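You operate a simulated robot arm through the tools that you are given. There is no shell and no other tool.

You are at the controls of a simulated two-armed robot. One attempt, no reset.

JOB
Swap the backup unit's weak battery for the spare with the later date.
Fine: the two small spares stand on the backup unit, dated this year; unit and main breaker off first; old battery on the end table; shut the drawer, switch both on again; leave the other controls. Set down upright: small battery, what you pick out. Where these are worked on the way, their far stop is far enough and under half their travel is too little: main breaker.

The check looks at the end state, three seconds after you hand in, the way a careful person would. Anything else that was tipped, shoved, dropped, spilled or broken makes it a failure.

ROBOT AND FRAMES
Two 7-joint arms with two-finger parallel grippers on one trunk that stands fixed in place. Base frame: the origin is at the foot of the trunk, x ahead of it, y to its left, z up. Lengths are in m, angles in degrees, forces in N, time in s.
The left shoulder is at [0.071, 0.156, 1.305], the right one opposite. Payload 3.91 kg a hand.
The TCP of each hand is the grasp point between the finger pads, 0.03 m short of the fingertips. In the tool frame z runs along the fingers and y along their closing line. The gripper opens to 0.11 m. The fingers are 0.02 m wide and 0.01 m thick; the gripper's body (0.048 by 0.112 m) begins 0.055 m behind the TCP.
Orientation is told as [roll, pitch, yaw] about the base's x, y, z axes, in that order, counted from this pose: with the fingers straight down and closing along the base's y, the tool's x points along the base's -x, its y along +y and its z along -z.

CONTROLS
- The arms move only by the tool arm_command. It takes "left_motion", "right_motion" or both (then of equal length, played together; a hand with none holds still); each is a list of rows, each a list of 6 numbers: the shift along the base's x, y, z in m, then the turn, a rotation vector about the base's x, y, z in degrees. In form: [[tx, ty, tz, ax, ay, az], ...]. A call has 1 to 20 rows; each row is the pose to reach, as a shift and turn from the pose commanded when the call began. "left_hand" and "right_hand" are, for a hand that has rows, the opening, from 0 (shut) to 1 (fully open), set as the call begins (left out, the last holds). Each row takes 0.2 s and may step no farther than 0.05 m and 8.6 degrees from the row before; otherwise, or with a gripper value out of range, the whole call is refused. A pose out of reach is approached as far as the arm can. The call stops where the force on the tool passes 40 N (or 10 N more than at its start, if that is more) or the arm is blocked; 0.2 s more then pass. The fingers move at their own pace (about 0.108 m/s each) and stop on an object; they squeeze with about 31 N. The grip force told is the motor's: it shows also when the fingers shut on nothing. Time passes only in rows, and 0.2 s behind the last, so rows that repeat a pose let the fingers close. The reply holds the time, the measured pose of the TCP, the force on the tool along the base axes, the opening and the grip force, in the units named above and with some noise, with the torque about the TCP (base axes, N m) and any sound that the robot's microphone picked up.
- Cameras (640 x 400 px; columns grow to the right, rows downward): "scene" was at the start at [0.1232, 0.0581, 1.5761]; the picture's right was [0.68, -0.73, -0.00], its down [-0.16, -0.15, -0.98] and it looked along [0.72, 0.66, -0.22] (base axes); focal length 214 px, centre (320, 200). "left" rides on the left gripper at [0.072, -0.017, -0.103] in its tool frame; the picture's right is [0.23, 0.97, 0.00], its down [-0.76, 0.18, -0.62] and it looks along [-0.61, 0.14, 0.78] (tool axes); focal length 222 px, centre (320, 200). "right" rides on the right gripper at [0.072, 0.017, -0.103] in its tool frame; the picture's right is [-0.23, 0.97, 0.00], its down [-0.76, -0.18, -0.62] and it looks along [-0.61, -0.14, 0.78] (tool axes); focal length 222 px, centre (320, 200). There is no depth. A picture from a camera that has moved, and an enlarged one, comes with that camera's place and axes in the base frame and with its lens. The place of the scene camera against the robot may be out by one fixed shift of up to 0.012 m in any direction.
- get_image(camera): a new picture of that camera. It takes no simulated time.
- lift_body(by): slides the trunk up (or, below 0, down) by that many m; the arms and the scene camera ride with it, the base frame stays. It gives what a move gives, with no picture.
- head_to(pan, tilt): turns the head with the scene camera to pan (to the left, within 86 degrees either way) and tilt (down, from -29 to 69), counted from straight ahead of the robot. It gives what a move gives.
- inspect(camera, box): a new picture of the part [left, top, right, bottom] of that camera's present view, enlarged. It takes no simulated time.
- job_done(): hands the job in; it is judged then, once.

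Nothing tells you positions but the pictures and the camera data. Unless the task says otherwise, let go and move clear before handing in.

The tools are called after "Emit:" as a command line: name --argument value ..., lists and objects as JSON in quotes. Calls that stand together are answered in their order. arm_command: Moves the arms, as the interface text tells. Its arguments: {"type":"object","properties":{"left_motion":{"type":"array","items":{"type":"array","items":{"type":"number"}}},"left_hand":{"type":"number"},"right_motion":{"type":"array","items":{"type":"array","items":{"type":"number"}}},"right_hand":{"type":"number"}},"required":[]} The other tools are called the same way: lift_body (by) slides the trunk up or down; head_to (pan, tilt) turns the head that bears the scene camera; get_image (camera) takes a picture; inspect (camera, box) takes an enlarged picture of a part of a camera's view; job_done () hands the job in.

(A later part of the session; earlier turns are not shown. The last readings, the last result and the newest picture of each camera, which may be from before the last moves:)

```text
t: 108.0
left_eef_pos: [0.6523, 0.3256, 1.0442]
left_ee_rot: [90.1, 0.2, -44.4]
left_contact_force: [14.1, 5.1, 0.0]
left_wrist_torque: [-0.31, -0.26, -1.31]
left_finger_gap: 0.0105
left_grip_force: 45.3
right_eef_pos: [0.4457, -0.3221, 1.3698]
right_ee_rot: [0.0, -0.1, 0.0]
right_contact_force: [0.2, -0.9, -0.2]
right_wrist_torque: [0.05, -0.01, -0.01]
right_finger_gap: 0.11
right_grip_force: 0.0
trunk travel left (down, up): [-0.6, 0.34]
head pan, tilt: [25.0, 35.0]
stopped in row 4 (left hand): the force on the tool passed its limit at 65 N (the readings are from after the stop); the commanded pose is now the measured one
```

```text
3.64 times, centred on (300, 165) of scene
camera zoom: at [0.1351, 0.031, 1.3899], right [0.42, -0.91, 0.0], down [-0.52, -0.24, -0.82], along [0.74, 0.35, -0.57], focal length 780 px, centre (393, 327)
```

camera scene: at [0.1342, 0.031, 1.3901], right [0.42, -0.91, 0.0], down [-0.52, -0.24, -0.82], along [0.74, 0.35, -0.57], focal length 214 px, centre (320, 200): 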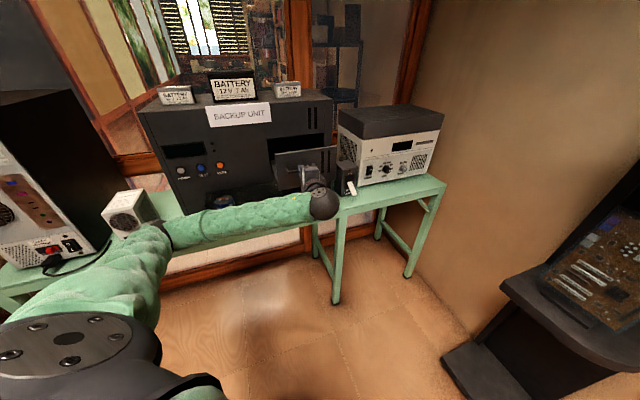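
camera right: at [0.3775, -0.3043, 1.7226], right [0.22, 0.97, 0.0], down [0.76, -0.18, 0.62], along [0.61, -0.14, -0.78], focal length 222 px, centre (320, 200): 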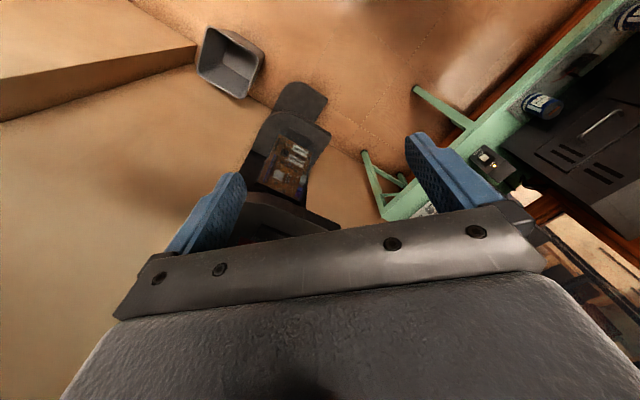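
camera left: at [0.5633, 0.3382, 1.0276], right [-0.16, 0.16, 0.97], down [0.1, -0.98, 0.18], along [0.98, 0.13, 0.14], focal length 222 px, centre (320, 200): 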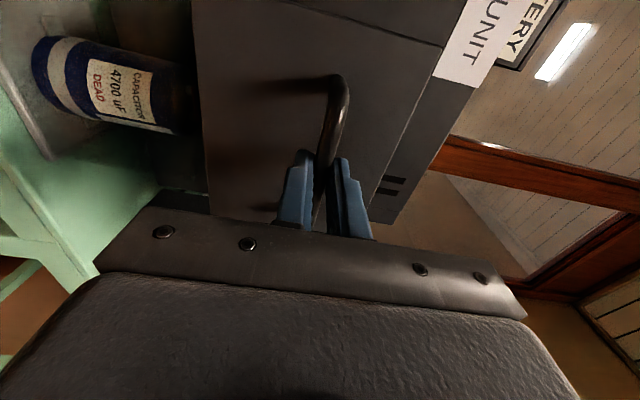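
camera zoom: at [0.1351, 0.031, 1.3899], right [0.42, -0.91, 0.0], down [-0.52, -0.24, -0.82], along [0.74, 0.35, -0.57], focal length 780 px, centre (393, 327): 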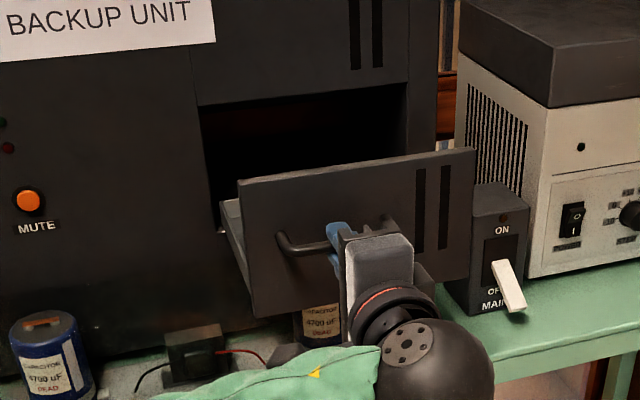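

The drawer is at its stop (about 19 cm). I let go, back off and raise the trunk to look down into it.

Emit:
arm_command --left_motion '[[0, 0, 0, 0, 0, 0], [0, 0, 0, 0, 0, 0], [-0.025, -0.025, 0, 0, 0, 0], [-0.05, -0.05, 0, 0, 0, 0]]' --left_hand 0.45

Emit:
lift_body --by 0.3

Emit:
head_to --pan 28 --tilt 45

Emit:
get_image --camera "scene"

Emit:
get_image --camera "left"

```text
t: 109.0
left_eef_pos: [0.6008, 0.2737, 1.0453]
left_ee_rot: [90.2, 0.0, -44.3]
left_contact_force: [0.1, -0.5, -0.2]
left_wrist_torque: [0.04, 0.03, -0.02]
left_finger_gap: 0.0495
left_grip_force: 0.1
right_eef_pos: [0.4475, -0.3217, 1.3703]
right_ee_rot: [0.1, -0.1, 0.1]
right_contact_force: [-1.0, 0.1, 0.5]
right_wrist_torque: [0.02, 0.01, 0.04]
right_finger_gap: 0.1099
right_grip_force: 0.1
trunk travel left (down, up): [-0.6, 0.34]
head pan, tilt: [25.0, 35.0]
```

```text
t: 112.0
left_eef_pos: [0.601, 0.272, 1.3455]
left_ee_rot: [90.2, 0.0, -44.4]
left_contact_force: [0.1, -0.2, -0.5]
left_wrist_torque: [-0.01, -0.01, -0.04]
left_finger_gap: 0.0494
left_grip_force: 0.1
right_eef_pos: [0.4475, -0.3226, 1.6712]
right_ee_rot: [0.1, -0.1, 0.0]
right_contact_force: [-0.7, -0.8, -0.9]
right_wrist_torque: [0.02, -0.03, 0.01]
right_finger_gap: 0.11
right_grip_force: 0.1
trunk travel left (down, up): [-0.9, 0.04]
head pan, tilt: [25.0, 35.0]
```

```text
t: 112.7
left_eef_pos: [0.6012, 0.2735, 1.3454]
left_ee_rot: [90.1, 0.1, -44.5]
left_contact_force: [-0.4, -0.2, -0.2]
left_wrist_torque: [0.0, 0.02, 0.02]
left_finger_gap: 0.0497
left_grip_force: 0.1
right_eef_pos: [0.4476, -0.3223, 1.6703]
right_ee_rot: [0.1, -0.1, -0.1]
right_contact_force: [0.0, 0.0, 0.1]
right_wrist_torque: [0.01, -0.01, 0.02]
right_finger_gap: 0.11
right_grip_force: 0.1
trunk travel left (down, up): [-0.9, 0.04]
head pan, tilt: [28.0, 45.0]
```

```text
taken
camera scene: at [0.1268, 0.0322, 1.6752], right [0.47, -0.88, 0.0], down [-0.62, -0.33, -0.71], along [0.62, 0.33, -0.71], focal length 214 px, centre (320, 200)
```

scene: 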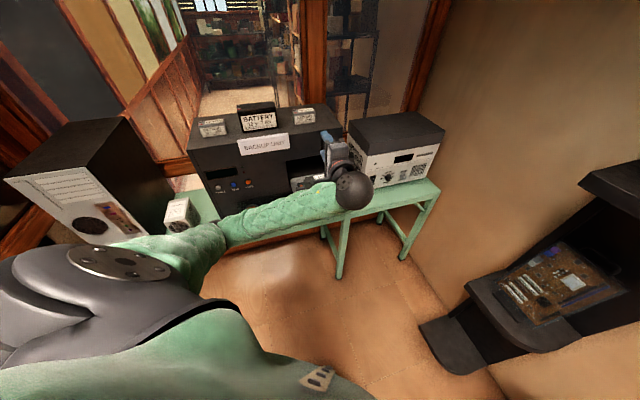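

```text
taken
camera left: at [0.4771, 0.2505, 1.3277], right [-0.16, 0.16, 0.97], down [0.11, -0.98, 0.17], along [0.98, 0.13, 0.14], focal length 222 px, centre (320, 200)
```

left: 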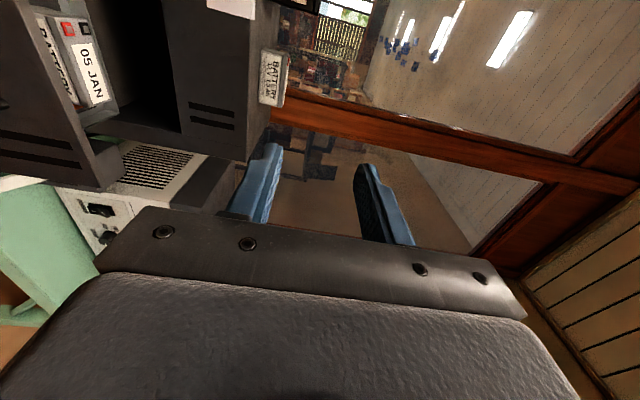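

The old battery (05 JAN) sits in the drawer. I turn the tool straight down over the drawer with fingers closing front-to-back.

Emit:
arm_command --left_motion '[[0.0128, 0.0105, -0.002, -5.8, 5.8, 0], [0.0256, 0.021, -0.004, -11.6, 11.6, 0], [0.0385, 0.0315, -0.006, -17.4, 17.4, 0], [0.0513, 0.042, -0.008, -23.1, 23.1, 0], [0.0641, 0.0525, -0.01, -28.9, 28.9, 0], [0.0769, 0.063, -0.012, -34.7, 34.7, 0], [0.0897, 0.0735, -0.014, -40.5, 40.5, 0], [0.1025, 0.084, -0.016, -46.3, 46.3, 0], [0.1154, 0.0945, -0.018, -52.1, 52.1, 0], [0.1282, 0.105, -0.02, -57.9, 57.9, 0], [0.141, 0.1155, -0.025, -63.6, 63.6, 0]]' --left_hand 1.0

Emit:
get_image --camera "left"

Emit:
get_image --camera "scene"

```text
t: 115.1
left_eef_pos: [0.779, 0.455, 1.3023]
left_ee_rot: [0.0, 0.4, -45.2]
left_contact_force: [-1.4, 0.6, -0.7]
left_wrist_torque: [-0.04, -0.02, 0.02]
left_finger_gap: 0.1098
left_grip_force: 0.2
left hand out of reach, approached as far as the arm can: row 8, 9, 10, 11
right_eef_pos: [0.4466, -0.318, 1.6697]
right_ee_rot: [0.0, -0.1, 0.1]
right_contact_force: [1.0, 0.6, -0.4]
right_wrist_torque: [-0.01, 0.0, 0.0]
right_finger_gap: 0.1103
right_grip_force: 0.0
trunk travel left (down, up): [-0.9, 0.04]
head pan, tilt: [28.0, 45.0]
```

```text
taken
camera left: at [0.7167, 0.494, 1.4055], right [0.53, 0.85, 0.0], down [0.67, -0.42, 0.62], along [0.52, -0.33, -0.79], focal length 222 px, centre (320, 200)
```

left: 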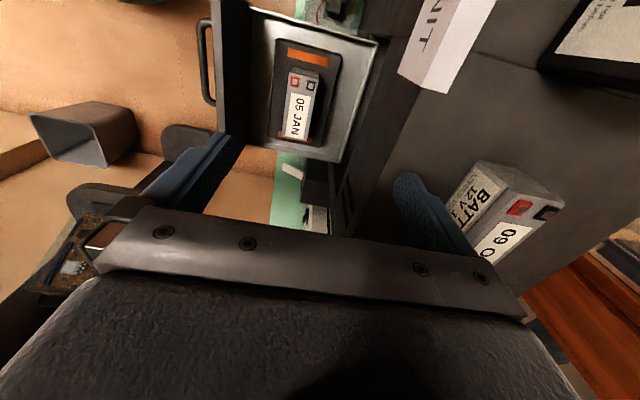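

```text
taken
camera scene: at [0.127, 0.0355, 1.675], right [0.47, -0.88, 0.0], down [-0.62, -0.33, -0.71], along [0.62, 0.33, -0.71], focal length 214 px, centre (320, 200)
```

scene: 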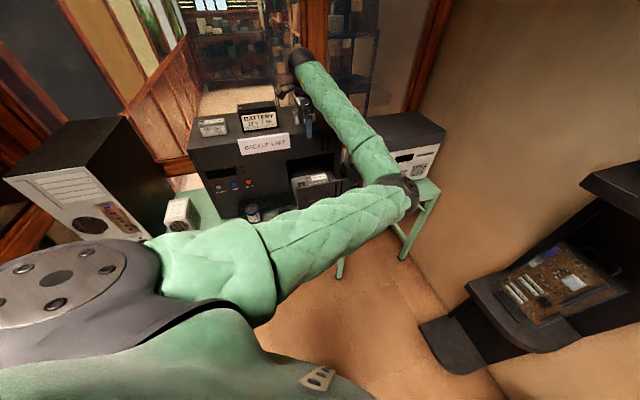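

From here I can see the tray clearly: old battery centre about u≈0.268, n≈0.845. I test moving exactly over it with a moderate opening.

Emit:
arm_command --left_motion '[[0.004, -0.0235, 0, 0, 0, 0], [0.008, -0.047, 0, 0, 0, 0], [0.008, -0.047, -0.03, 0, 0, 0]]' --left_hand 0.64

Emit:
get_image --camera "left"

```text
t: 115.9
left_eef_pos: [0.8039, 0.4287, 1.2669]
left_ee_rot: [0.3, 0.7, -45.1]
left_contact_force: [-0.7, 0.0, 0.8]
left_wrist_torque: [0.02, -0.02, 0.0]
left_finger_gap: 0.0703
left_grip_force: 0.1
left hand out of reach, approached as far as the arm can: row 1, 2, 3
right_eef_pos: [0.447, -0.322, 1.6697]
right_ee_rot: [0.1, -0.1, 0.0]
right_contact_force: [0.5, 0.0, -0.1]
right_wrist_torque: [-0.02, -0.01, 0.0]
right_finger_gap: 0.1097
right_grip_force: 0.1
trunk travel left (down, up): [-0.9, 0.04]
head pan, tilt: [28.0, 45.0]
```

```text
taken
camera left: at [0.7414, 0.4674, 1.3707], right [0.53, 0.85, 0.01], down [0.67, -0.42, 0.62], along [0.53, -0.32, -0.79], focal length 222 px, centre (320, 200)
```

left: 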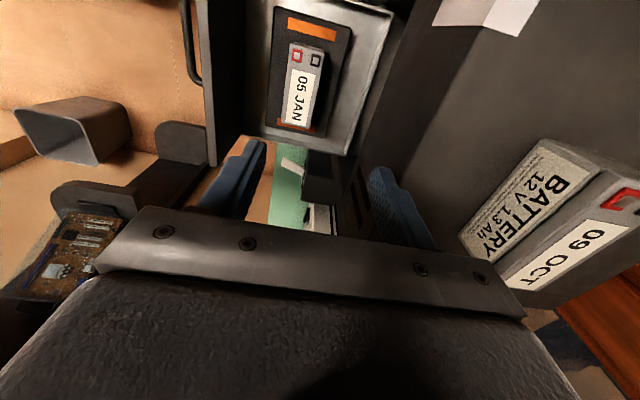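

The inside elbow limits this pose. I reverse to the horizontal pose in front (where the elbow was outside).

Emit:
arm_command --left_motion '[[-0.0185, -0.0141, 0.02, 5.8, -5.8, 0], [-0.037, -0.0282, 0.035, 11.6, -11.6, 0], [-0.0554, -0.0423, 0.045, 17.4, -17.4, 0], [-0.0738, -0.0564, 0.055, 23.1, -23.1, 0], [-0.0923, -0.0705, 0.06, 28.9, -28.9, 0], [-0.1107, -0.0845, 0.065, 34.7, -34.7, 0], [-0.1292, -0.0986, 0.07, 40.5, -40.5, 0], [-0.1476, -0.1127, 0.072, 46.3, -46.3, 0], [-0.1661, -0.1268, 0.074, 52.1, -52.1, 0], [-0.1845, -0.1409, 0.076, 57.9, -57.9, 0], [-0.203, -0.155, 0.078, 63.6, -63.6, 0]]'

Emit:
get_image --camera "scene"

```text
t: 117.1
left_eef_pos: [0.7242, 0.3866, 1.4503]
left_ee_rot: [45.9, -6.4, -43.0]
left_contact_force: [0.5, -0.7, 0.9]
left_wrist_torque: [0.01, -0.01, -0.02]
left_finger_gap: 0.0704
left_grip_force: 0.0
right_eef_pos: [0.4456, -0.3239, 1.6701]
right_ee_rot: [0.1, -0.2, 0.0]
right_contact_force: [0.0, -0.8, -0.1]
right_wrist_torque: [-0.01, 0.0, -0.01]
right_finger_gap: 0.1098
right_grip_force: 0.1
trunk travel left (down, up): [-0.9, 0.04]
head pan, tilt: [28.0, 45.0]
stopped in row 5 (left hand): the arm was blocked; the commanded pose is now the measured one
```

```text
taken
camera scene: at [0.1252, 0.0305, 1.6754], right [0.47, -0.88, 0.0], down [-0.62, -0.33, -0.71], along [0.62, 0.33, -0.71], focal length 214 px, centre (320, 200)
```

scene: 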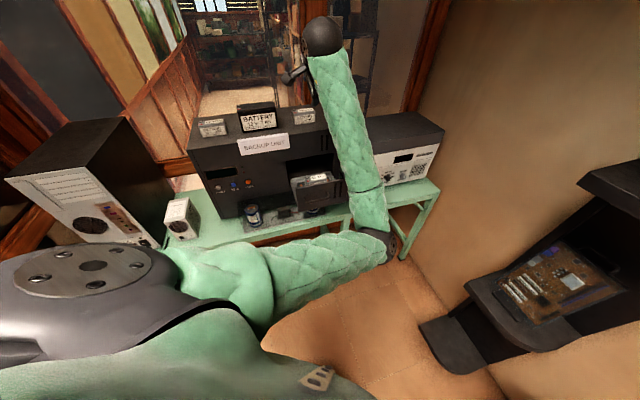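

Blocked again with this roll. The outside elbow came with the flipped hand roll, so I roll the hand +90° about its own axis here, moving slightly outward.

Emit:
arm_command --left_motion '[[0.005, 0.005, 0, 4.1, 4.1, -5.6], [0.01, 0.01, 0, 8.3, 8.3, -11.3], [0.015, 0.015, 0, 12.4, 12.4, -16.9], [0.015, 0.015, 0, 16.5, 16.5, -22.5], [0.015, 0.015, 0, 20.7, 20.7, -28.2], [0.015, 0.015, 0, 24.8, 24.8, -33.8], [0.015, 0.015, 0, 29, 29, -39.5], [0.015, 0.015, 0, 33.1, 33.1, -45.1], [0.015, 0.015, 0, 37.2, 37.2, -50.7], [0.015, 0.015, 0, 41.4, 41.4, -56.4], [0.015, 0.015, 0, 45.5, 45.5, -62]]'

Emit:
get_image --camera "scene"

```text
t: 119.5
left_eef_pos: [0.757, 0.4004, 1.4364]
left_ee_rot: [6.2, 42.9, -125.8]
left_contact_force: [0.1, 0.0, 0.1]
left_wrist_torque: [0.0, 0.01, -0.01]
left_finger_gap: 0.0704
left_grip_force: 0.1
left hand out of reach, approached as far as the arm can: row 11
right_eef_pos: [0.4477, -0.3198, 1.6694]
right_ee_rot: [0.0, 0.0, 0.1]
right_contact_force: [0.3, 0.5, -0.7]
right_wrist_torque: [0.03, 0.05, 0.03]
right_finger_gap: 0.1098
right_grip_force: 0.1
trunk travel left (down, up): [-0.9, 0.04]
head pan, tilt: [28.0, 45.0]
```

```text
taken
camera scene: at [0.1274, 0.0329, 1.6751], right [0.47, -0.88, 0.0], down [-0.62, -0.33, -0.71], along [0.62, 0.33, -0.71], focal length 214 px, centre (320, 200)
```

scene: 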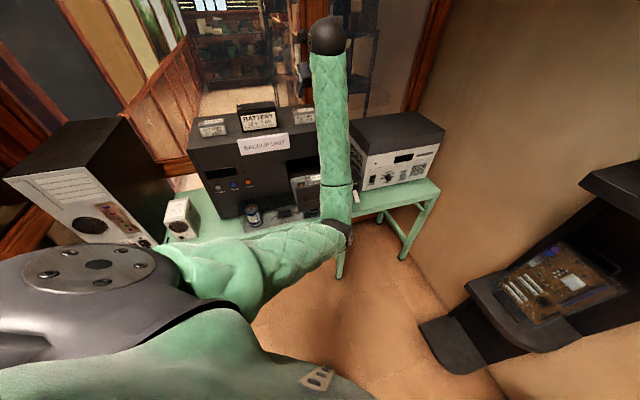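

The elbow is coming down. I continue as in the earlier successful move: raise the tool to horizontal while drawing back and left.

Emit:
arm_command --left_motion '[[-0.0271, -0.0069, -0.004, 4.5, -4.5, 0], [-0.0543, -0.0137, -0.008, 9.1, -9.1, 0], [-0.0814, -0.0206, -0.012, 13.6, -13.6, 0], [-0.1086, -0.0274, -0.016, 18.2, -18.2, 0], [-0.1357, -0.0343, -0.02, 22.7, -22.7, 0], [-0.1629, -0.0411, -0.025, 27.3, -27.3, 0], [-0.19, -0.048, -0.03, 31.8, -31.8, 0]]'

Emit:
get_image --camera "scene"

```text
t: 121.1
left_eef_pos: [0.5959, 0.3507, 1.4057]
left_ee_rot: [73.1, 83.2, -61.7]
left_contact_force: [-0.1, 0.6, -0.5]
left_wrist_torque: [0.01, -0.01, -0.02]
left_finger_gap: 0.0704
left_grip_force: 0.1
left hand out of reach, approached as far as the arm can: row 6, 7
right_eef_pos: [0.4459, -0.3217, 1.6707]
right_ee_rot: [0.1, -0.1, 0.0]
right_contact_force: [-0.8, -0.7, 0.6]
right_wrist_torque: [-0.01, 0.0, -0.01]
right_finger_gap: 0.1099
right_grip_force: 0.0
trunk travel left (down, up): [-0.9, 0.04]
head pan, tilt: [28.0, 45.0]
```

```text
taken
camera scene: at [0.1265, 0.0321, 1.6753], right [0.47, -0.88, 0.0], down [-0.62, -0.33, -0.71], along [0.62, 0.33, -0.71], focal length 214 px, centre (320, 200)
```

scene: 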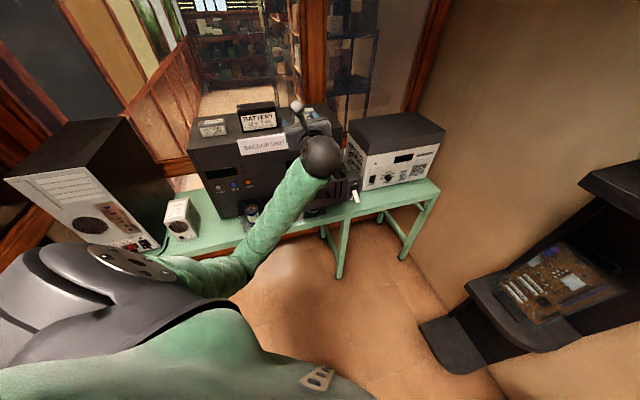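

Elbow is down now. From this flipped roll I turn the tool straight down the other way (yaw 135), still closing front-to-back.

Emit:
arm_command --left_motion '[[0.003, 0.005, -0.002, 0, 6.53, -4.62], [0.005, 0.01, -0.004, 0, 13.07, -9.24], [0.008, 0.015, -0.005, 0, 19.6, -13.86], [0.011, 0.019, -0.007, 0, 26.13, -18.48], [0.013, 0.024, -0.009, 0, 32.67, -23.1], [0.016, 0.029, -0.01, 0, 39.2, -27.72], [0.019, 0.034, -0.012, 0, 45.73, -32.34], [0.021, 0.039, -0.014, 0, 52.27, -36.96], [0.024, 0.044, -0.016, 0, 58.8, -41.58], [0.027, 0.049, -0.017, 0, 65.33, -46.2], [0.029, 0.054, -0.019, 0, 71.87, -50.82], [0.032, 0.058, -0.021, 0, 78.4, -55.44], [0.035, 0.063, -0.023, 0, 84.93, -60.06], [0.037, 0.068, -0.024, 0, 91.47, -64.68], [0.04, 0.073, -0.026, 0, 98, -69.3]]'

Emit:
get_image --camera "scene"

Emit:
get_image --camera "left"

```text
t: 124.3
left_eef_pos: [0.6357, 0.4222, 1.3775]
left_ee_rot: [-0.2, -2.2, 141.6]
left_contact_force: [0.1, -0.8, -0.8]
left_wrist_torque: [0.0, 0.01, 0.02]
left_finger_gap: 0.0704
left_grip_force: 0.0
left hand out of reach, approached as far as the arm can: row 1, 2, 3, 4
right_eef_pos: [0.4476, -0.3208, 1.6696]
right_ee_rot: [0.1, 0.0, -0.1]
right_contact_force: [-0.3, -0.4, 1.1]
right_wrist_torque: [0.01, 0.01, 0.01]
right_finger_gap: 0.1101
right_grip_force: 0.1
trunk travel left (down, up): [-0.9, 0.04]
head pan, tilt: [28.0, 45.0]
```

```text
taken
camera scene: at [0.1267, 0.0321, 1.6751], right [0.47, -0.88, 0.0], down [-0.62, -0.33, -0.71], along [0.62, 0.33, -0.71], focal length 214 px, centre (320, 200)
```

scene: 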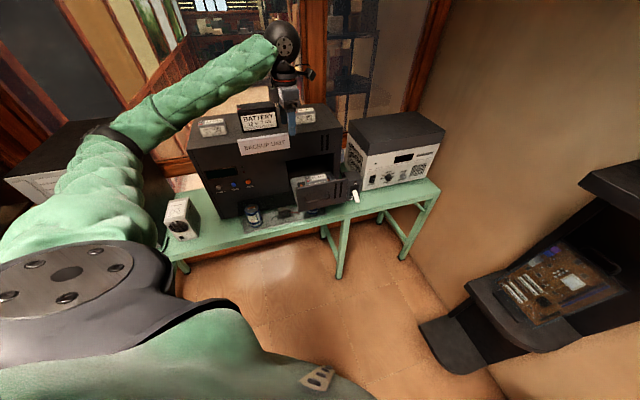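

```text
taken
camera left: at [0.7057, 0.3888, 1.4776], right [-0.43, -0.9, -0.01], down [-0.69, 0.32, 0.65], along [-0.58, 0.29, -0.76], focal length 222 px, centre (320, 200)
```

left: 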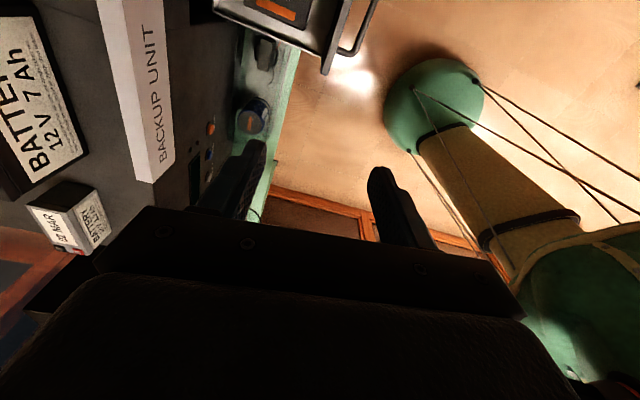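

This is the posture I want: elbow outside, tool down, fingers closing front-to-back. I straighten the yaw to 135 and move above the old battery.

Emit:
arm_command --left_motion '[[0.038, -0.0035, -0.02, -0.35, -0.43, -1.65], [0.0757, -0.007, -0.04, -0.7, -0.86, -3.3], [0.1135, -0.0105, -0.06, -1.05, -1.3, -4.95], [0.1513, -0.0142, -0.08, -1.37, -1.72, -6.6]]'

Emit:
get_image --camera "left"

Emit:
get_image --camera "scene"

```text
t: 125.3
left_eef_pos: [0.652, 0.4009, 1.3602]
left_ee_rot: [0.2, -0.4, 139.6]
left_contact_force: [1.3, 0.3, 8.5]
left_wrist_torque: [0.01, 0.05, 0.03]
left_finger_gap: 0.0702
left_grip_force: 0.1
left hand out of reach, approached as far as the arm can: row 1, 2, 3, 4
right_eef_pos: [0.4489, -0.3206, 1.6696]
right_ee_rot: [-0.1, 0.0, 0.0]
right_contact_force: [1.0, -0.2, 0.5]
right_wrist_torque: [-0.01, 0.01, -0.04]
right_finger_gap: 0.1101
right_grip_force: 0.1
trunk travel left (down, up): [-0.9, 0.04]
head pan, tilt: [28.0, 45.0]
```

```text
taken
camera left: at [0.7192, 0.3664, 1.4628], right [-0.46, -0.89, 0.0], down [-0.69, 0.36, 0.63], along [-0.56, 0.29, -0.78], focal length 222 px, centre (320, 200)
```

left: 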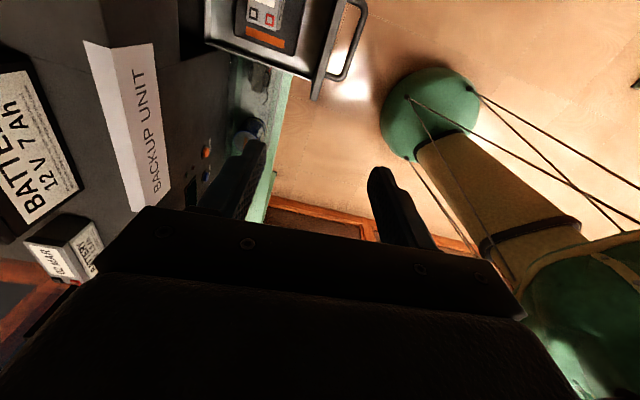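

```text
taken
camera scene: at [0.128, 0.0339, 1.675], right [0.47, -0.88, 0.0], down [-0.63, -0.33, -0.71], along [0.62, 0.33, -0.71], focal length 214 px, centre (320, 200)
```

scene: 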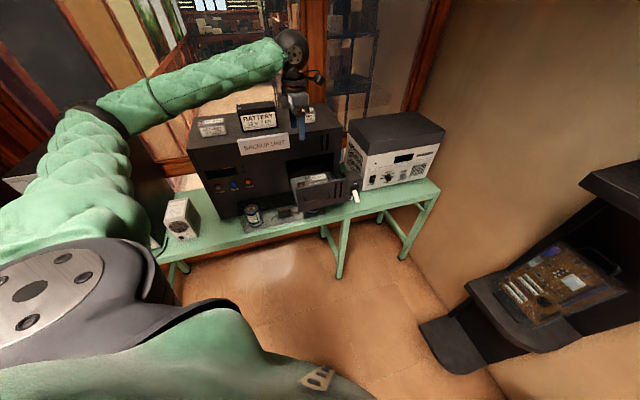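

The wrist is at its limit at this yaw. Keeping the tool down and the elbow outside, I yaw the hand back the other way towards −45.

Emit:
arm_command --left_motion '[[-0.003, 0.005, 0.003, 0, 0, 8.4], [-0.006, 0.01, 0.006, 0, 0, 16.8], [-0.009, 0.015, 0.009, 0, 0, 25.2], [-0.012, 0.02, 0.012, 0, 0, 33.6], [-0.015, 0.025, 0.015, 0, 0, 42], [-0.018, 0.03, 0.018, 0, 0, 50.4], [-0.02, 0.035, 0.02, 0, 0, 58.8], [-0.02, 0.04, 0.02, 0, 0, 67.2], [-0.02, 0.045, 0.02, 0, 0, 75.6], [-0.02, 0.05, 0.02, 0, 0, 84]]'

Emit:
get_image --camera "scene"

```text
t: 127.5
left_eef_pos: [0.6306, 0.454, 1.3814]
left_ee_rot: [-0.2, -0.3, -136.1]
left_contact_force: [-1.0, 0.0, 0.7]
left_wrist_torque: [-0.01, 0.02, 0.01]
left_finger_gap: 0.0703
left_grip_force: 0.1
right_eef_pos: [0.446, -0.3226, 1.6698]
right_ee_rot: [0.1, -0.2, 0.0]
right_contact_force: [0.6, -0.7, -0.1]
right_wrist_torque: [-0.01, 0.01, 0.06]
right_finger_gap: 0.1102
right_grip_force: 0.1
trunk travel left (down, up): [-0.9, 0.04]
head pan, tilt: [28.0, 45.0]
```

```text
taken
camera scene: at [0.1266, 0.0327, 1.6752], right [0.47, -0.88, 0.0], down [-0.62, -0.33, -0.71], along [0.62, 0.33, -0.71], focal length 214 px, centre (320, 200)
```

scene: 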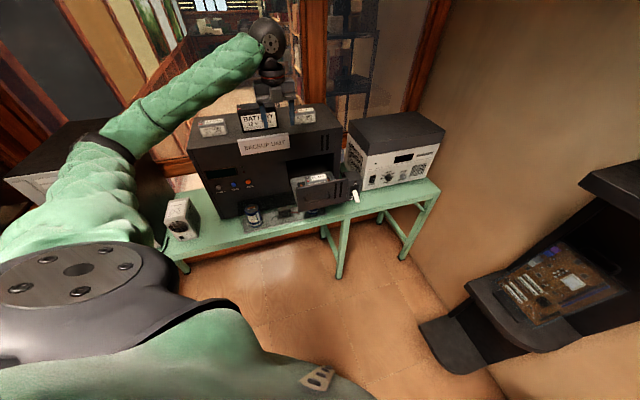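

Elbow stays outside. Continuing the yaw to −45.

Emit:
arm_command --left_motion '[[0, 0, 0, 0, 0, 8.4], [0, 0, 0, 0, 0, 16.8], [0, 0, 0, 0, 0, 25.2], [0, 0, 0, 0, 0, 33.6], [0, 0, 0, 0, 0, 42], [0, 0, 0, 0, 0, 50.4], [0, 0, 0, 0, 0, 58.8], [0, 0, 0, 0, 0, 67.2], [0, 0, 0, 0, 0, 75.6], [0, 0, 0, 0, 0, 84], [0, 0, 0, 0, 0, 91]]'

Emit:
get_image --camera "scene"

Emit:
get_image --camera "left"

```text
t: 129.9
left_eef_pos: [0.6308, 0.4535, 1.3823]
left_ee_rot: [-0.2, -0.2, -45.1]
left_contact_force: [-0.1, 0.3, 0.5]
left_wrist_torque: [0.03, -0.01, 0.01]
left_finger_gap: 0.0706
left_grip_force: 0.0
right_eef_pos: [0.4471, -0.3212, 1.6703]
right_ee_rot: [0.1, -0.1, 0.1]
right_contact_force: [0.4, 0.0, 0.3]
right_wrist_torque: [0.0, 0.0, -0.01]
right_finger_gap: 0.1099
right_grip_force: 0.1
trunk travel left (down, up): [-0.9, 0.04]
head pan, tilt: [28.0, 45.0]
```

```text
taken
camera scene: at [0.1267, 0.0324, 1.6752], right [0.47, -0.88, 0.0], down [-0.62, -0.33, -0.71], along [0.62, 0.33, -0.71], focal length 214 px, centre (320, 200)
```

scene: 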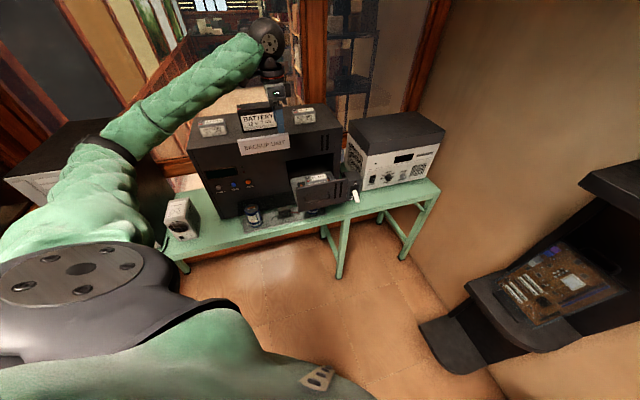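

```text
taken
camera left: at [0.567, 0.4935, 1.4842], right [0.53, 0.85, 0.0], down [0.66, -0.41, 0.63], along [0.53, -0.33, -0.78], focal length 222 px, centre (320, 200)
```

left: 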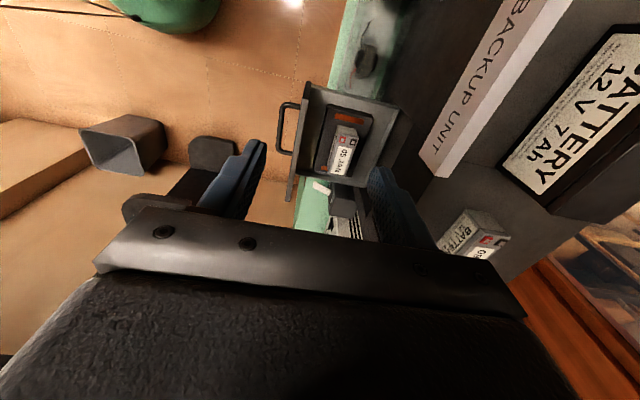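

Elbow outside, tool down, yaw −45. I enlarge the drawer for a precise battery position.

Emit:
inspect --camera "left" --box '[270, 70, 430, 210]'

```text
2.86 times, centred on (350, 140) of left
camera zoom: at [0.567, 0.4935, 1.4842], right [0.53, 0.85, 0.0], down [0.66, -0.41, 0.63], along [0.53, -0.33, -0.78], focal length 635 px, centre (234, 371)
```

zoom: 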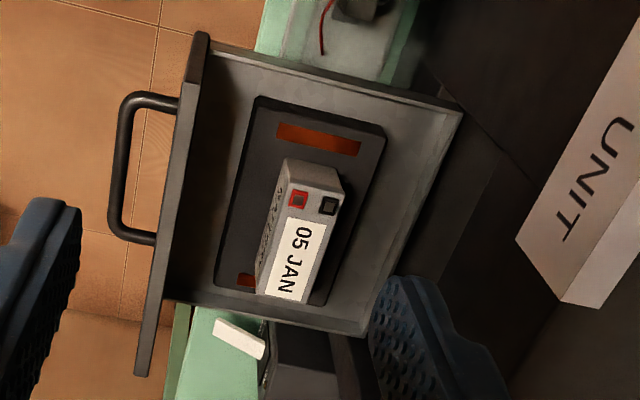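

The old battery's top is at about u=0.269, n=0.849, z=1.030, with its terminals at the left end. I move over it and check alignment.

Emit:
arm_command --left_motion '[[0.04, -0.0108, -0.02, 0, 0, 0], [0.08, -0.0217, -0.04, 0, 0, 0], [0.12, -0.0325, -0.06, 0, 0, 0], [0.16, -0.0434, -0.08, 0, 0, 0], [0.16, -0.0434, -0.12, 0, 0, 0]]'

Emit:
get_image --camera "left"

Emit:
get_image --camera "scene"

```text
t: 131.1
left_eef_pos: [0.792, 0.4101, 1.2618]
left_ee_rot: [-0.3, -0.3, -45.2]
left_contact_force: [0.3, 0.0, -0.5]
left_wrist_torque: [-0.03, -0.01, 0.0]
left_finger_gap: 0.0703
left_grip_force: 0.0
right_eef_pos: [0.4472, -0.32, 1.6715]
right_ee_rot: [0.1, -0.1, 0.1]
right_contact_force: [0.3, -0.4, -0.3]
right_wrist_torque: [0.01, 0.03, 0.0]
right_finger_gap: 0.1101
right_grip_force: 0.1
trunk travel left (down, up): [-0.9, 0.04]
head pan, tilt: [28.0, 45.0]
```

```text
taken
camera left: at [0.7284, 0.4505, 1.3646], right [0.53, 0.85, 0.0], down [0.66, -0.41, 0.63], along [0.53, -0.34, -0.78], focal length 222 px, centre (320, 200)
```

left: 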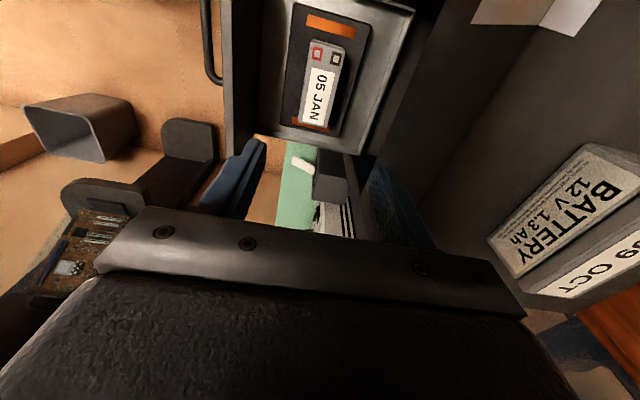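

```text
taken
camera scene: at [0.1268, 0.0337, 1.6752], right [0.47, -0.88, 0.0], down [-0.62, -0.33, -0.71], along [0.62, 0.33, -0.71], focal length 214 px, centre (320, 200)
```

scene: 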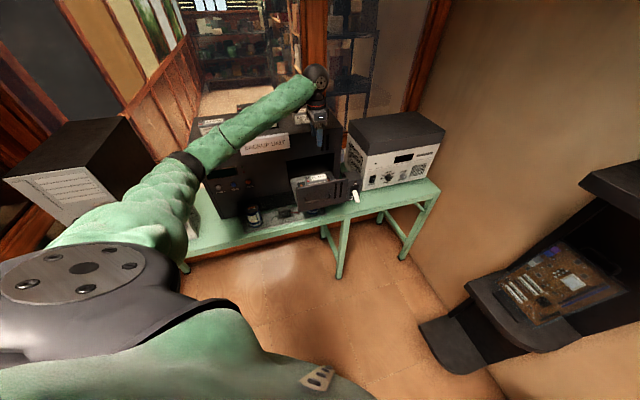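

Aligned. Descending to just above the battery and checking again.

Emit:
arm_command --left_motion '[[-0.001, 0, -0.04, 0, 0, 0], [-0.002, 0.001, -0.08, 0, 0, 0], [-0.003, 0.002, -0.12, 0, 0, 0], [-0.003, 0.002, -0.16, 0, 0, 0]]'

Emit:
get_image --camera "left"

Emit:
get_image --camera "scene"

```text
t: 132.1
left_eef_pos: [0.7887, 0.4111, 1.1021]
left_ee_rot: [-0.2, -0.2, -45.3]
left_contact_force: [0.0, 0.1, 0.4]
left_wrist_torque: [0.01, -0.01, -0.01]
left_finger_gap: 0.0705
left_grip_force: 0.1
right_eef_pos: [0.4493, -0.3203, 1.6696]
right_ee_rot: [0.1, -0.1, 0.0]
right_contact_force: [-0.3, 0.4, 0.2]
right_wrist_torque: [-0.02, -0.02, -0.01]
right_finger_gap: 0.1097
right_grip_force: 0.1
trunk travel left (down, up): [-0.9, 0.04]
head pan, tilt: [28.0, 45.0]
```

```text
taken
camera left: at [0.7255, 0.4516, 1.2047], right [0.53, 0.85, 0.0], down [0.66, -0.41, 0.63], along [0.53, -0.34, -0.78], focal length 222 px, centre (320, 200)
```

left: 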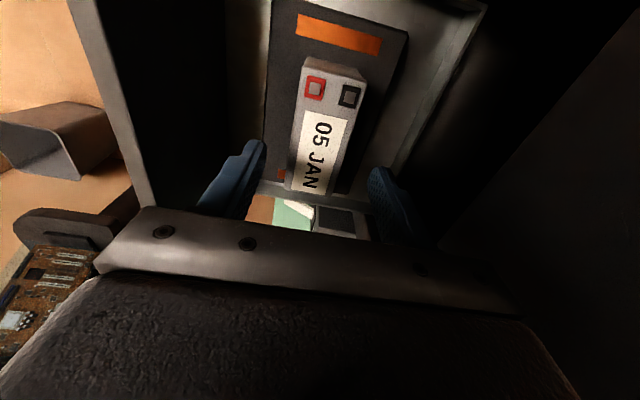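

```text
taken
camera scene: at [0.128, 0.0325, 1.6752], right [0.47, -0.88, 0.0], down [-0.63, -0.33, -0.71], along [0.62, 0.33, -0.71], focal length 214 px, centre (320, 200)
```

scene: 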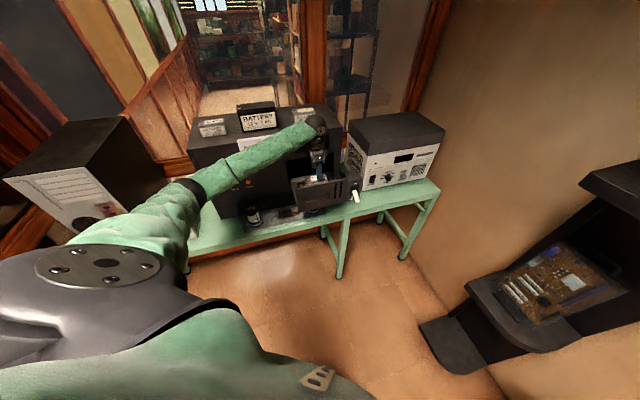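

Emit:
arm_command --left_motion '[[0.003, 0.003, -0.025, 0, 0, 0], [0.003, 0.003, -0.05, 0, 0, 0], [0.003, 0.003, -0.074, 0, 0, 0]]'

Emit:
get_image --camera "left"

```text
t: 132.9
left_eef_pos: [0.7906, 0.4149, 1.0287]
left_ee_rot: [-0.2, -0.2, -45.2]
left_contact_force: [-0.4, 0.4, -0.6]
left_wrist_torque: [-0.02, 0.02, 0.01]
left_finger_gap: 0.0703
left_grip_force: 0.2
right_eef_pos: [0.447, -0.3213, 1.6706]
right_ee_rot: [0.1, -0.1, 0.0]
right_contact_force: [0.2, 0.7, 0.0]
right_wrist_torque: [-0.01, 0.02, -0.02]
right_finger_gap: 0.1101
right_grip_force: 0.2
trunk travel left (down, up): [-0.9, 0.04]
head pan, tilt: [28.0, 45.0]
```

```text
taken
camera left: at [0.727, 0.4558, 1.1313], right [0.53, 0.85, 0.0], down [0.66, -0.41, 0.63], along [0.53, -0.34, -0.78], focal length 222 px, centre (320, 200)
```

left: 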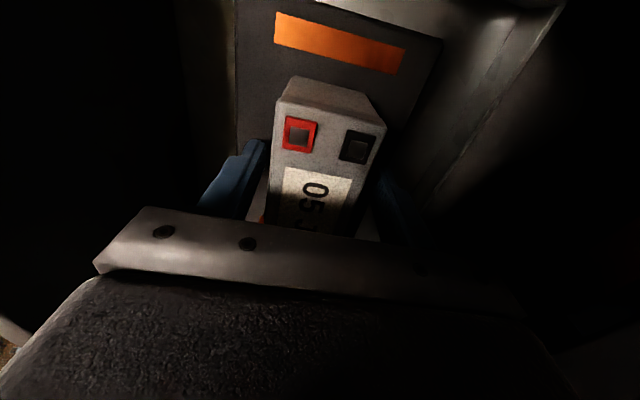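

Fingers straddle it. Closing.

Emit:
arm_command --left_motion '[[0, 0, 0, 0, 0, 0], [0, 0, 0, 0, 0, 0]]' --left_hand 0

```text
t: 133.5
left_eef_pos: [0.7898, 0.4141, 1.0287]
left_ee_rot: [-0.1, -0.2, -45.1]
left_contact_force: [-0.6, 1.4, 0.6]
left_wrist_torque: [0.2, -0.05, 0.05]
left_finger_gap: 0.0435
left_grip_force: 31.2
right_eef_pos: [0.4463, -0.3212, 1.6698]
right_ee_rot: [0.1, -0.2, 0.0]
right_contact_force: [-0.1, 0.5, -0.3]
right_wrist_torque: [0.03, -0.03, 0.0]
right_finger_gap: 0.1097
right_grip_force: 0.1
trunk travel left (down, up): [-0.9, 0.04]
head pan, tilt: [28.0, 45.0]
```

Gripped (43.5 mm). Before lifting, I look once more at the bench for any seam between tables and for free space.

Emit:
inspect --camera "scene" --box '[280, 150, 450, 290]'

Emit:
inspect --camera "scene" --box '[130, 170, 350, 290]'

```text
2.86 times, centred on (365, 220) of scene
camera zoom: at [0.1267, 0.0325, 1.6752], right [0.47, -0.88, 0.0], down [-0.62, -0.33, -0.71], along [0.62, 0.33, -0.71], focal length 613 px, centre (191, 143)
```

zoom: 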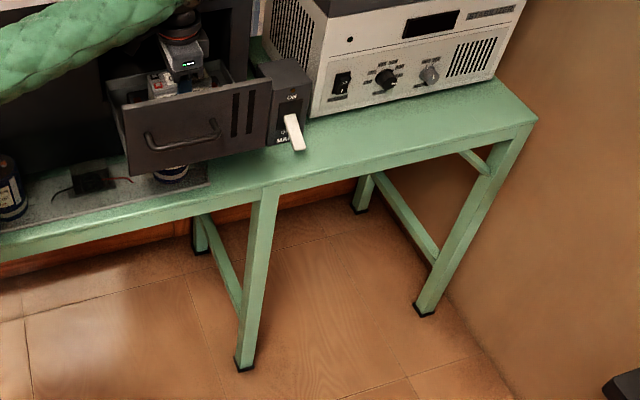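

```text
2.91 times, centred on (240, 230) of scene
camera zoom: at [0.1267, 0.0325, 1.6752], right [0.47, -0.88, 0.0], down [-0.62, -0.33, -0.71], along [0.62, 0.33, -0.71], focal length 624 px, centre (553, 113)
```

zoom: 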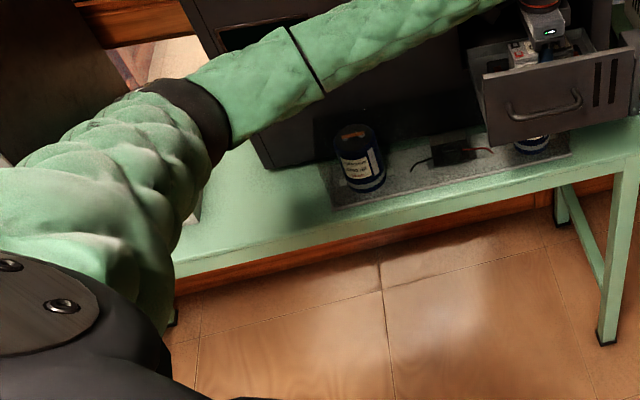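

The bench is one continuous green table and there's free space between the small PSU and the unit (u≈−0.33…−0.10). I lift the old battery straight up out of the drawer.

Emit:
arm_command --left_motion '[[0, 0, 0.02, 0, 0, 0], [0, 0, 0.05, 0, 0, 0], [0, 0, 0.09, 0, 0, 0], [0, 0, 0.13, 0, 0, 0], [0, 0, 0.17, 0, 0, 0], [0, 0, 0.21, 0, 0, 0], [0, 0, 0.25, 0, 0, 0], [0, 0, 0.29, 0, 0, 0]]'

Emit:
get_image --camera "left"

Emit:
get_image --camera "scene"

```text
t: 135.3
left_eef_pos: [0.7901, 0.4147, 1.318]
left_ee_rot: [-0.2, -0.1, -45.4]
left_contact_force: [-0.5, 0.1, -5.8]
left_wrist_torque: [0.0, -0.02, 0.0]
left_finger_gap: 0.0434
left_grip_force: 30.0
right_eef_pos: [0.4461, -0.3228, 1.6695]
right_ee_rot: [0.1, -0.1, 0.0]
right_contact_force: [-0.3, -0.4, -0.5]
right_wrist_torque: [-0.03, -0.02, -0.02]
right_finger_gap: 0.11
right_grip_force: 0.0
trunk travel left (down, up): [-0.9, 0.04]
head pan, tilt: [28.0, 45.0]
```

```text
taken
camera left: at [0.7269, 0.4553, 1.4206], right [0.53, 0.85, 0.0], down [0.66, -0.41, 0.62], along [0.53, -0.33, -0.78], focal length 222 px, centre (320, 200)
```

left: 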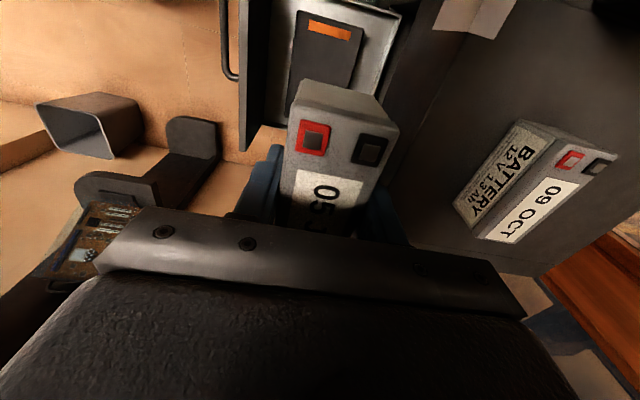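

```text
taken
camera scene: at [0.1262, 0.0322, 1.6751], right [0.47, -0.88, 0.0], down [-0.62, -0.33, -0.71], along [0.62, 0.33, -0.71], focal length 214 px, centre (320, 200)
```

scene: 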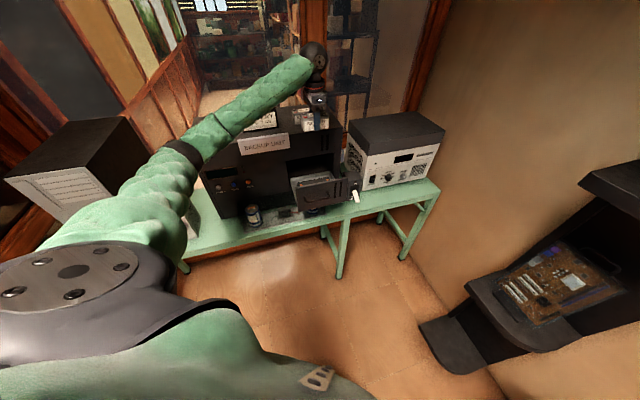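

Battery is held securely. Carrying it left in front of the unit to over the free spot.

Emit:
arm_command --left_motion '[[-0.0329, 0.0278, 0, 0, 0, 0], [-0.0658, 0.0556, 0, 0, 0, 0], [-0.0987, 0.0835, 0, 0, 0, 0], [-0.1316, 0.1113, 0, 0, 0, 0], [-0.1645, 0.1391, 0, 0, 0, 0], [-0.1975, 0.1669, 0, 0, 0, 0], [-0.2304, 0.1947, 0, 0, 0, 0], [-0.2633, 0.2225, 0, 0, 0, 0], [-0.2962, 0.2504, 0, 0, 0, 0], [-0.3291, 0.2782, 0, 0, 0, 0], [-0.362, 0.306, 0, 0, 0, 0]]'

Emit:
get_image --camera "left"

Emit:
get_image --camera "scene"

```text
t: 137.7
left_eef_pos: [0.4264, 0.7233, 1.3168]
left_ee_rot: [-0.1, -0.4, -45.3]
left_contact_force: [-0.4, 0.0, -5.8]
left_wrist_torque: [0.04, -0.04, 0.03]
left_finger_gap: 0.0435
left_grip_force: 31.0
right_eef_pos: [0.4437, -0.3217, 1.6697]
right_ee_rot: [0.2, -0.2, -0.1]
right_contact_force: [-0.4, -0.8, 0.0]
right_wrist_torque: [0.0, -0.03, -0.02]
right_finger_gap: 0.1102
right_grip_force: 0.1
trunk travel left (down, up): [-0.9, 0.04]
head pan, tilt: [28.0, 45.0]
```

```text
taken
camera left: at [0.3634, 0.7635, 1.4191], right [0.53, 0.85, 0.0], down [0.66, -0.41, 0.63], along [0.53, -0.34, -0.78], focal length 222 px, centre (320, 200)
```

left: 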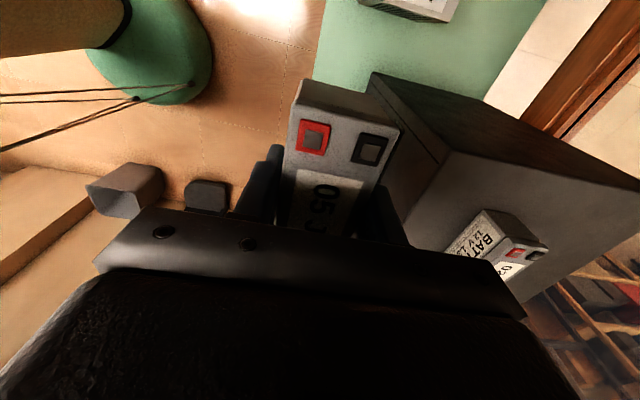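

```text
taken
camera scene: at [0.1242, 0.0325, 1.6754], right [0.47, -0.88, 0.0], down [-0.62, -0.33, -0.71], along [0.63, 0.33, -0.71], focal length 214 px, centre (320, 200)
```

scene: 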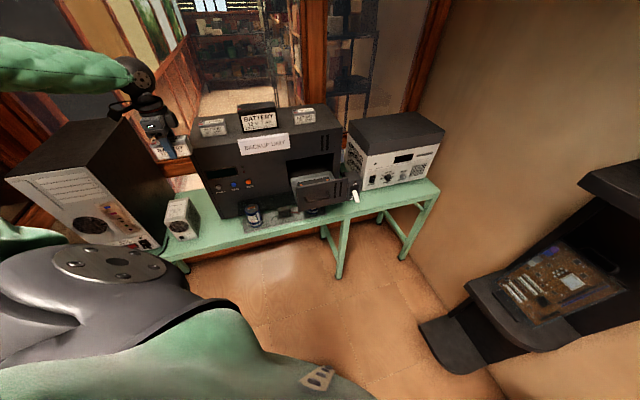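

Now lowering it towards the bench, stopping about 4 cm above.

Emit:
arm_command --left_motion '[[0.006, 0.004, -0.048, 0, 0, 0], [0.012, 0.008, -0.096, 0, 0, 0], [0.018, 0.013, -0.144, 0, 0, 0], [0.022, 0.016, -0.192, 0, 0, 0], [0.025, 0.018, -0.24, 0, 0, 0], [0.026, 0.019, -0.288, 0, 0, 0], [0.026, 0.019, -0.336, 0, 0, 0], [0.026, 0.019, -0.38, 0, 0, 0], [0.026, 0.019, -0.41, 0, 0, 0]]'

Emit:
get_image --camera "left"

Emit:
head_to --pan 45 --tilt 40

Emit:
get_image --camera "scene"

```text
t: 139.7
left_eef_pos: [0.4519, 0.741, 0.9063]
left_ee_rot: [-0.2, -0.4, -45.3]
left_contact_force: [0.4, 0.0, -5.7]
left_wrist_torque: [0.01, 0.02, -0.01]
left_finger_gap: 0.0433
left_grip_force: 31.0
right_eef_pos: [0.447, -0.3207, 1.6695]
right_ee_rot: [0.0, -0.1, -0.1]
right_contact_force: [-0.2, 0.0, 0.2]
right_wrist_torque: [-0.03, -0.02, 0.01]
right_finger_gap: 0.11
right_grip_force: 0.0
trunk travel left (down, up): [-0.9, 0.04]
head pan, tilt: [28.0, 45.0]
```

```text
taken
camera left: at [0.3903, 0.7816, 1.0091], right [0.53, 0.85, 0.0], down [0.66, -0.41, 0.63], along [0.53, -0.34, -0.78], focal length 222 px, centre (320, 200)
```

left: 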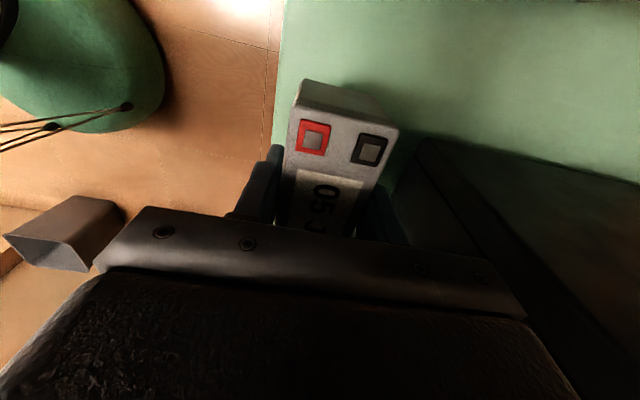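

```text
t: 140.5
left_eef_pos: [0.4528, 0.7418, 0.9084]
left_ee_rot: [-0.3, -0.2, -45.2]
left_contact_force: [0.2, -1.1, -6.1]
left_wrist_torque: [-0.01, -0.02, 0.01]
left_finger_gap: 0.0433
left_grip_force: 31.5
right_eef_pos: [0.4457, -0.3198, 1.6703]
right_ee_rot: [0.1, -0.1, 0.0]
right_contact_force: [-0.6, -0.1, -0.5]
right_wrist_torque: [0.01, 0.01, -0.03]
right_finger_gap: 0.11
right_grip_force: 0.0
trunk travel left (down, up): [-0.9, 0.04]
head pan, tilt: [45.0, 40.0]
```

```text
taken
camera scene: at [0.1151, 0.0547, 1.6824], right [0.71, -0.71, 0.0], down [-0.46, -0.45, -0.77], along [0.54, 0.54, -0.64], focal length 214 px, centre (320, 200)
```

scene: 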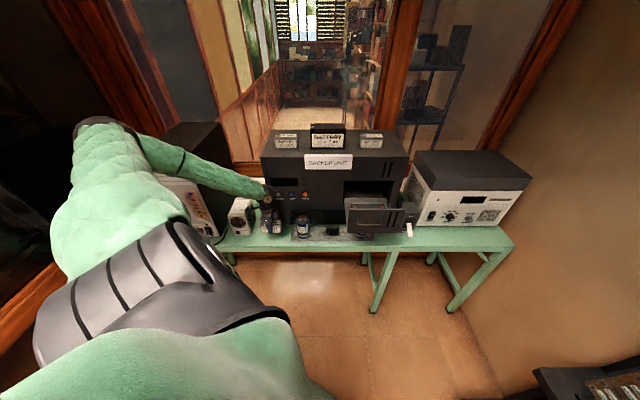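

Emit:
inspect --camera "scene" --box '[170, 130, 350, 260]'

```text
3.08 times, centred on (260, 195) of scene
camera zoom: at [0.1151, 0.0547, 1.6824], right [0.71, -0.71, 0.0], down [-0.46, -0.45, -0.77], along [0.54, 0.54, -0.64], focal length 660 px, centre (505, 215)
```

zoom: 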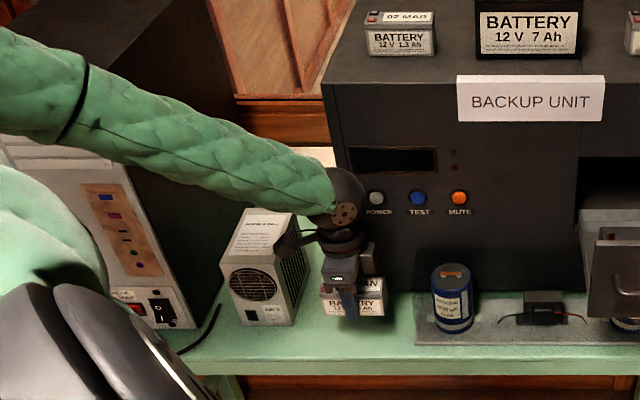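

I nudge 12 mm right (away from the PSU) and lower to about 1 cm above, then step down to contact.

Emit:
arm_command --left_motion '[[0.0085, -0.0085, -0.012, 0, 0, 0], [0.0085, -0.0085, -0.028, 0, 0, 0], [0.0085, -0.0085, -0.038, 0, 0, 0], [0.0085, -0.0085, -0.042, 0, 0, 0]]'

Emit:
inspect --camera "scene" --box '[200, 160, 320, 250]'

```text
t: 141.5
left_eef_pos: [0.4619, 0.731, 0.8661]
left_ee_rot: [-0.2, -0.2, -45.3]
left_contact_force: [0.2, 0.3, -5.4]
left_wrist_torque: [-0.03, 0.02, 0.01]
left_finger_gap: 0.0432
left_grip_force: 30.4
right_eef_pos: [0.4475, -0.3224, 1.6688]
right_ee_rot: [0.1, -0.2, 0.2]
right_contact_force: [-0.1, 0.0, 0.2]
right_wrist_torque: [0.02, 0.01, 0.04]
right_finger_gap: 0.1099
right_grip_force: 0.0
trunk travel left (down, up): [-0.9, 0.04]
head pan, tilt: [45.0, 40.0]
```

```text
4.44 times, centred on (260, 205) of scene
camera zoom: at [0.1155, 0.0551, 1.6824], right [0.71, -0.71, 0.0], down [-0.46, -0.45, -0.77], along [0.54, 0.54, -0.64], focal length 953 px, centre (587, 178)
```

zoom: 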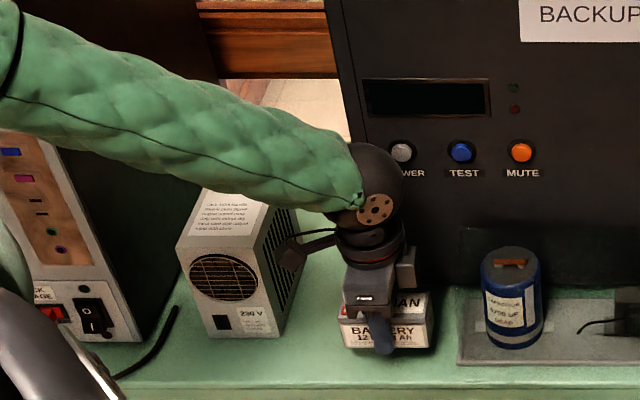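

Emit:
arm_command --left_motion '[[0, 0, -0.004, 0, 0, 0], [0, 0, -0.008, 0, 0, 0], [0, 0, -0.012, 0, 0, 0]]'

```text
t: 142.3
left_eef_pos: [0.4624, 0.7318, 0.8537]
left_ee_rot: [-0.2, -0.3, -45.2]
left_contact_force: [0.2, 0.2, -4.9]
left_wrist_torque: [0.01, 0.01, -0.01]
left_finger_gap: 0.0435
left_grip_force: 30.2
right_eef_pos: [0.4473, -0.3206, 1.6706]
right_ee_rot: [0.0, -0.1, -0.1]
right_contact_force: [-0.7, 0.8, 0.6]
right_wrist_torque: [0.0, 0.01, -0.01]
right_finger_gap: 0.1099
right_grip_force: 0.1
trunk travel left (down, up): [-0.9, 0.04]
head pan, tilt: [45.0, 40.0]
```

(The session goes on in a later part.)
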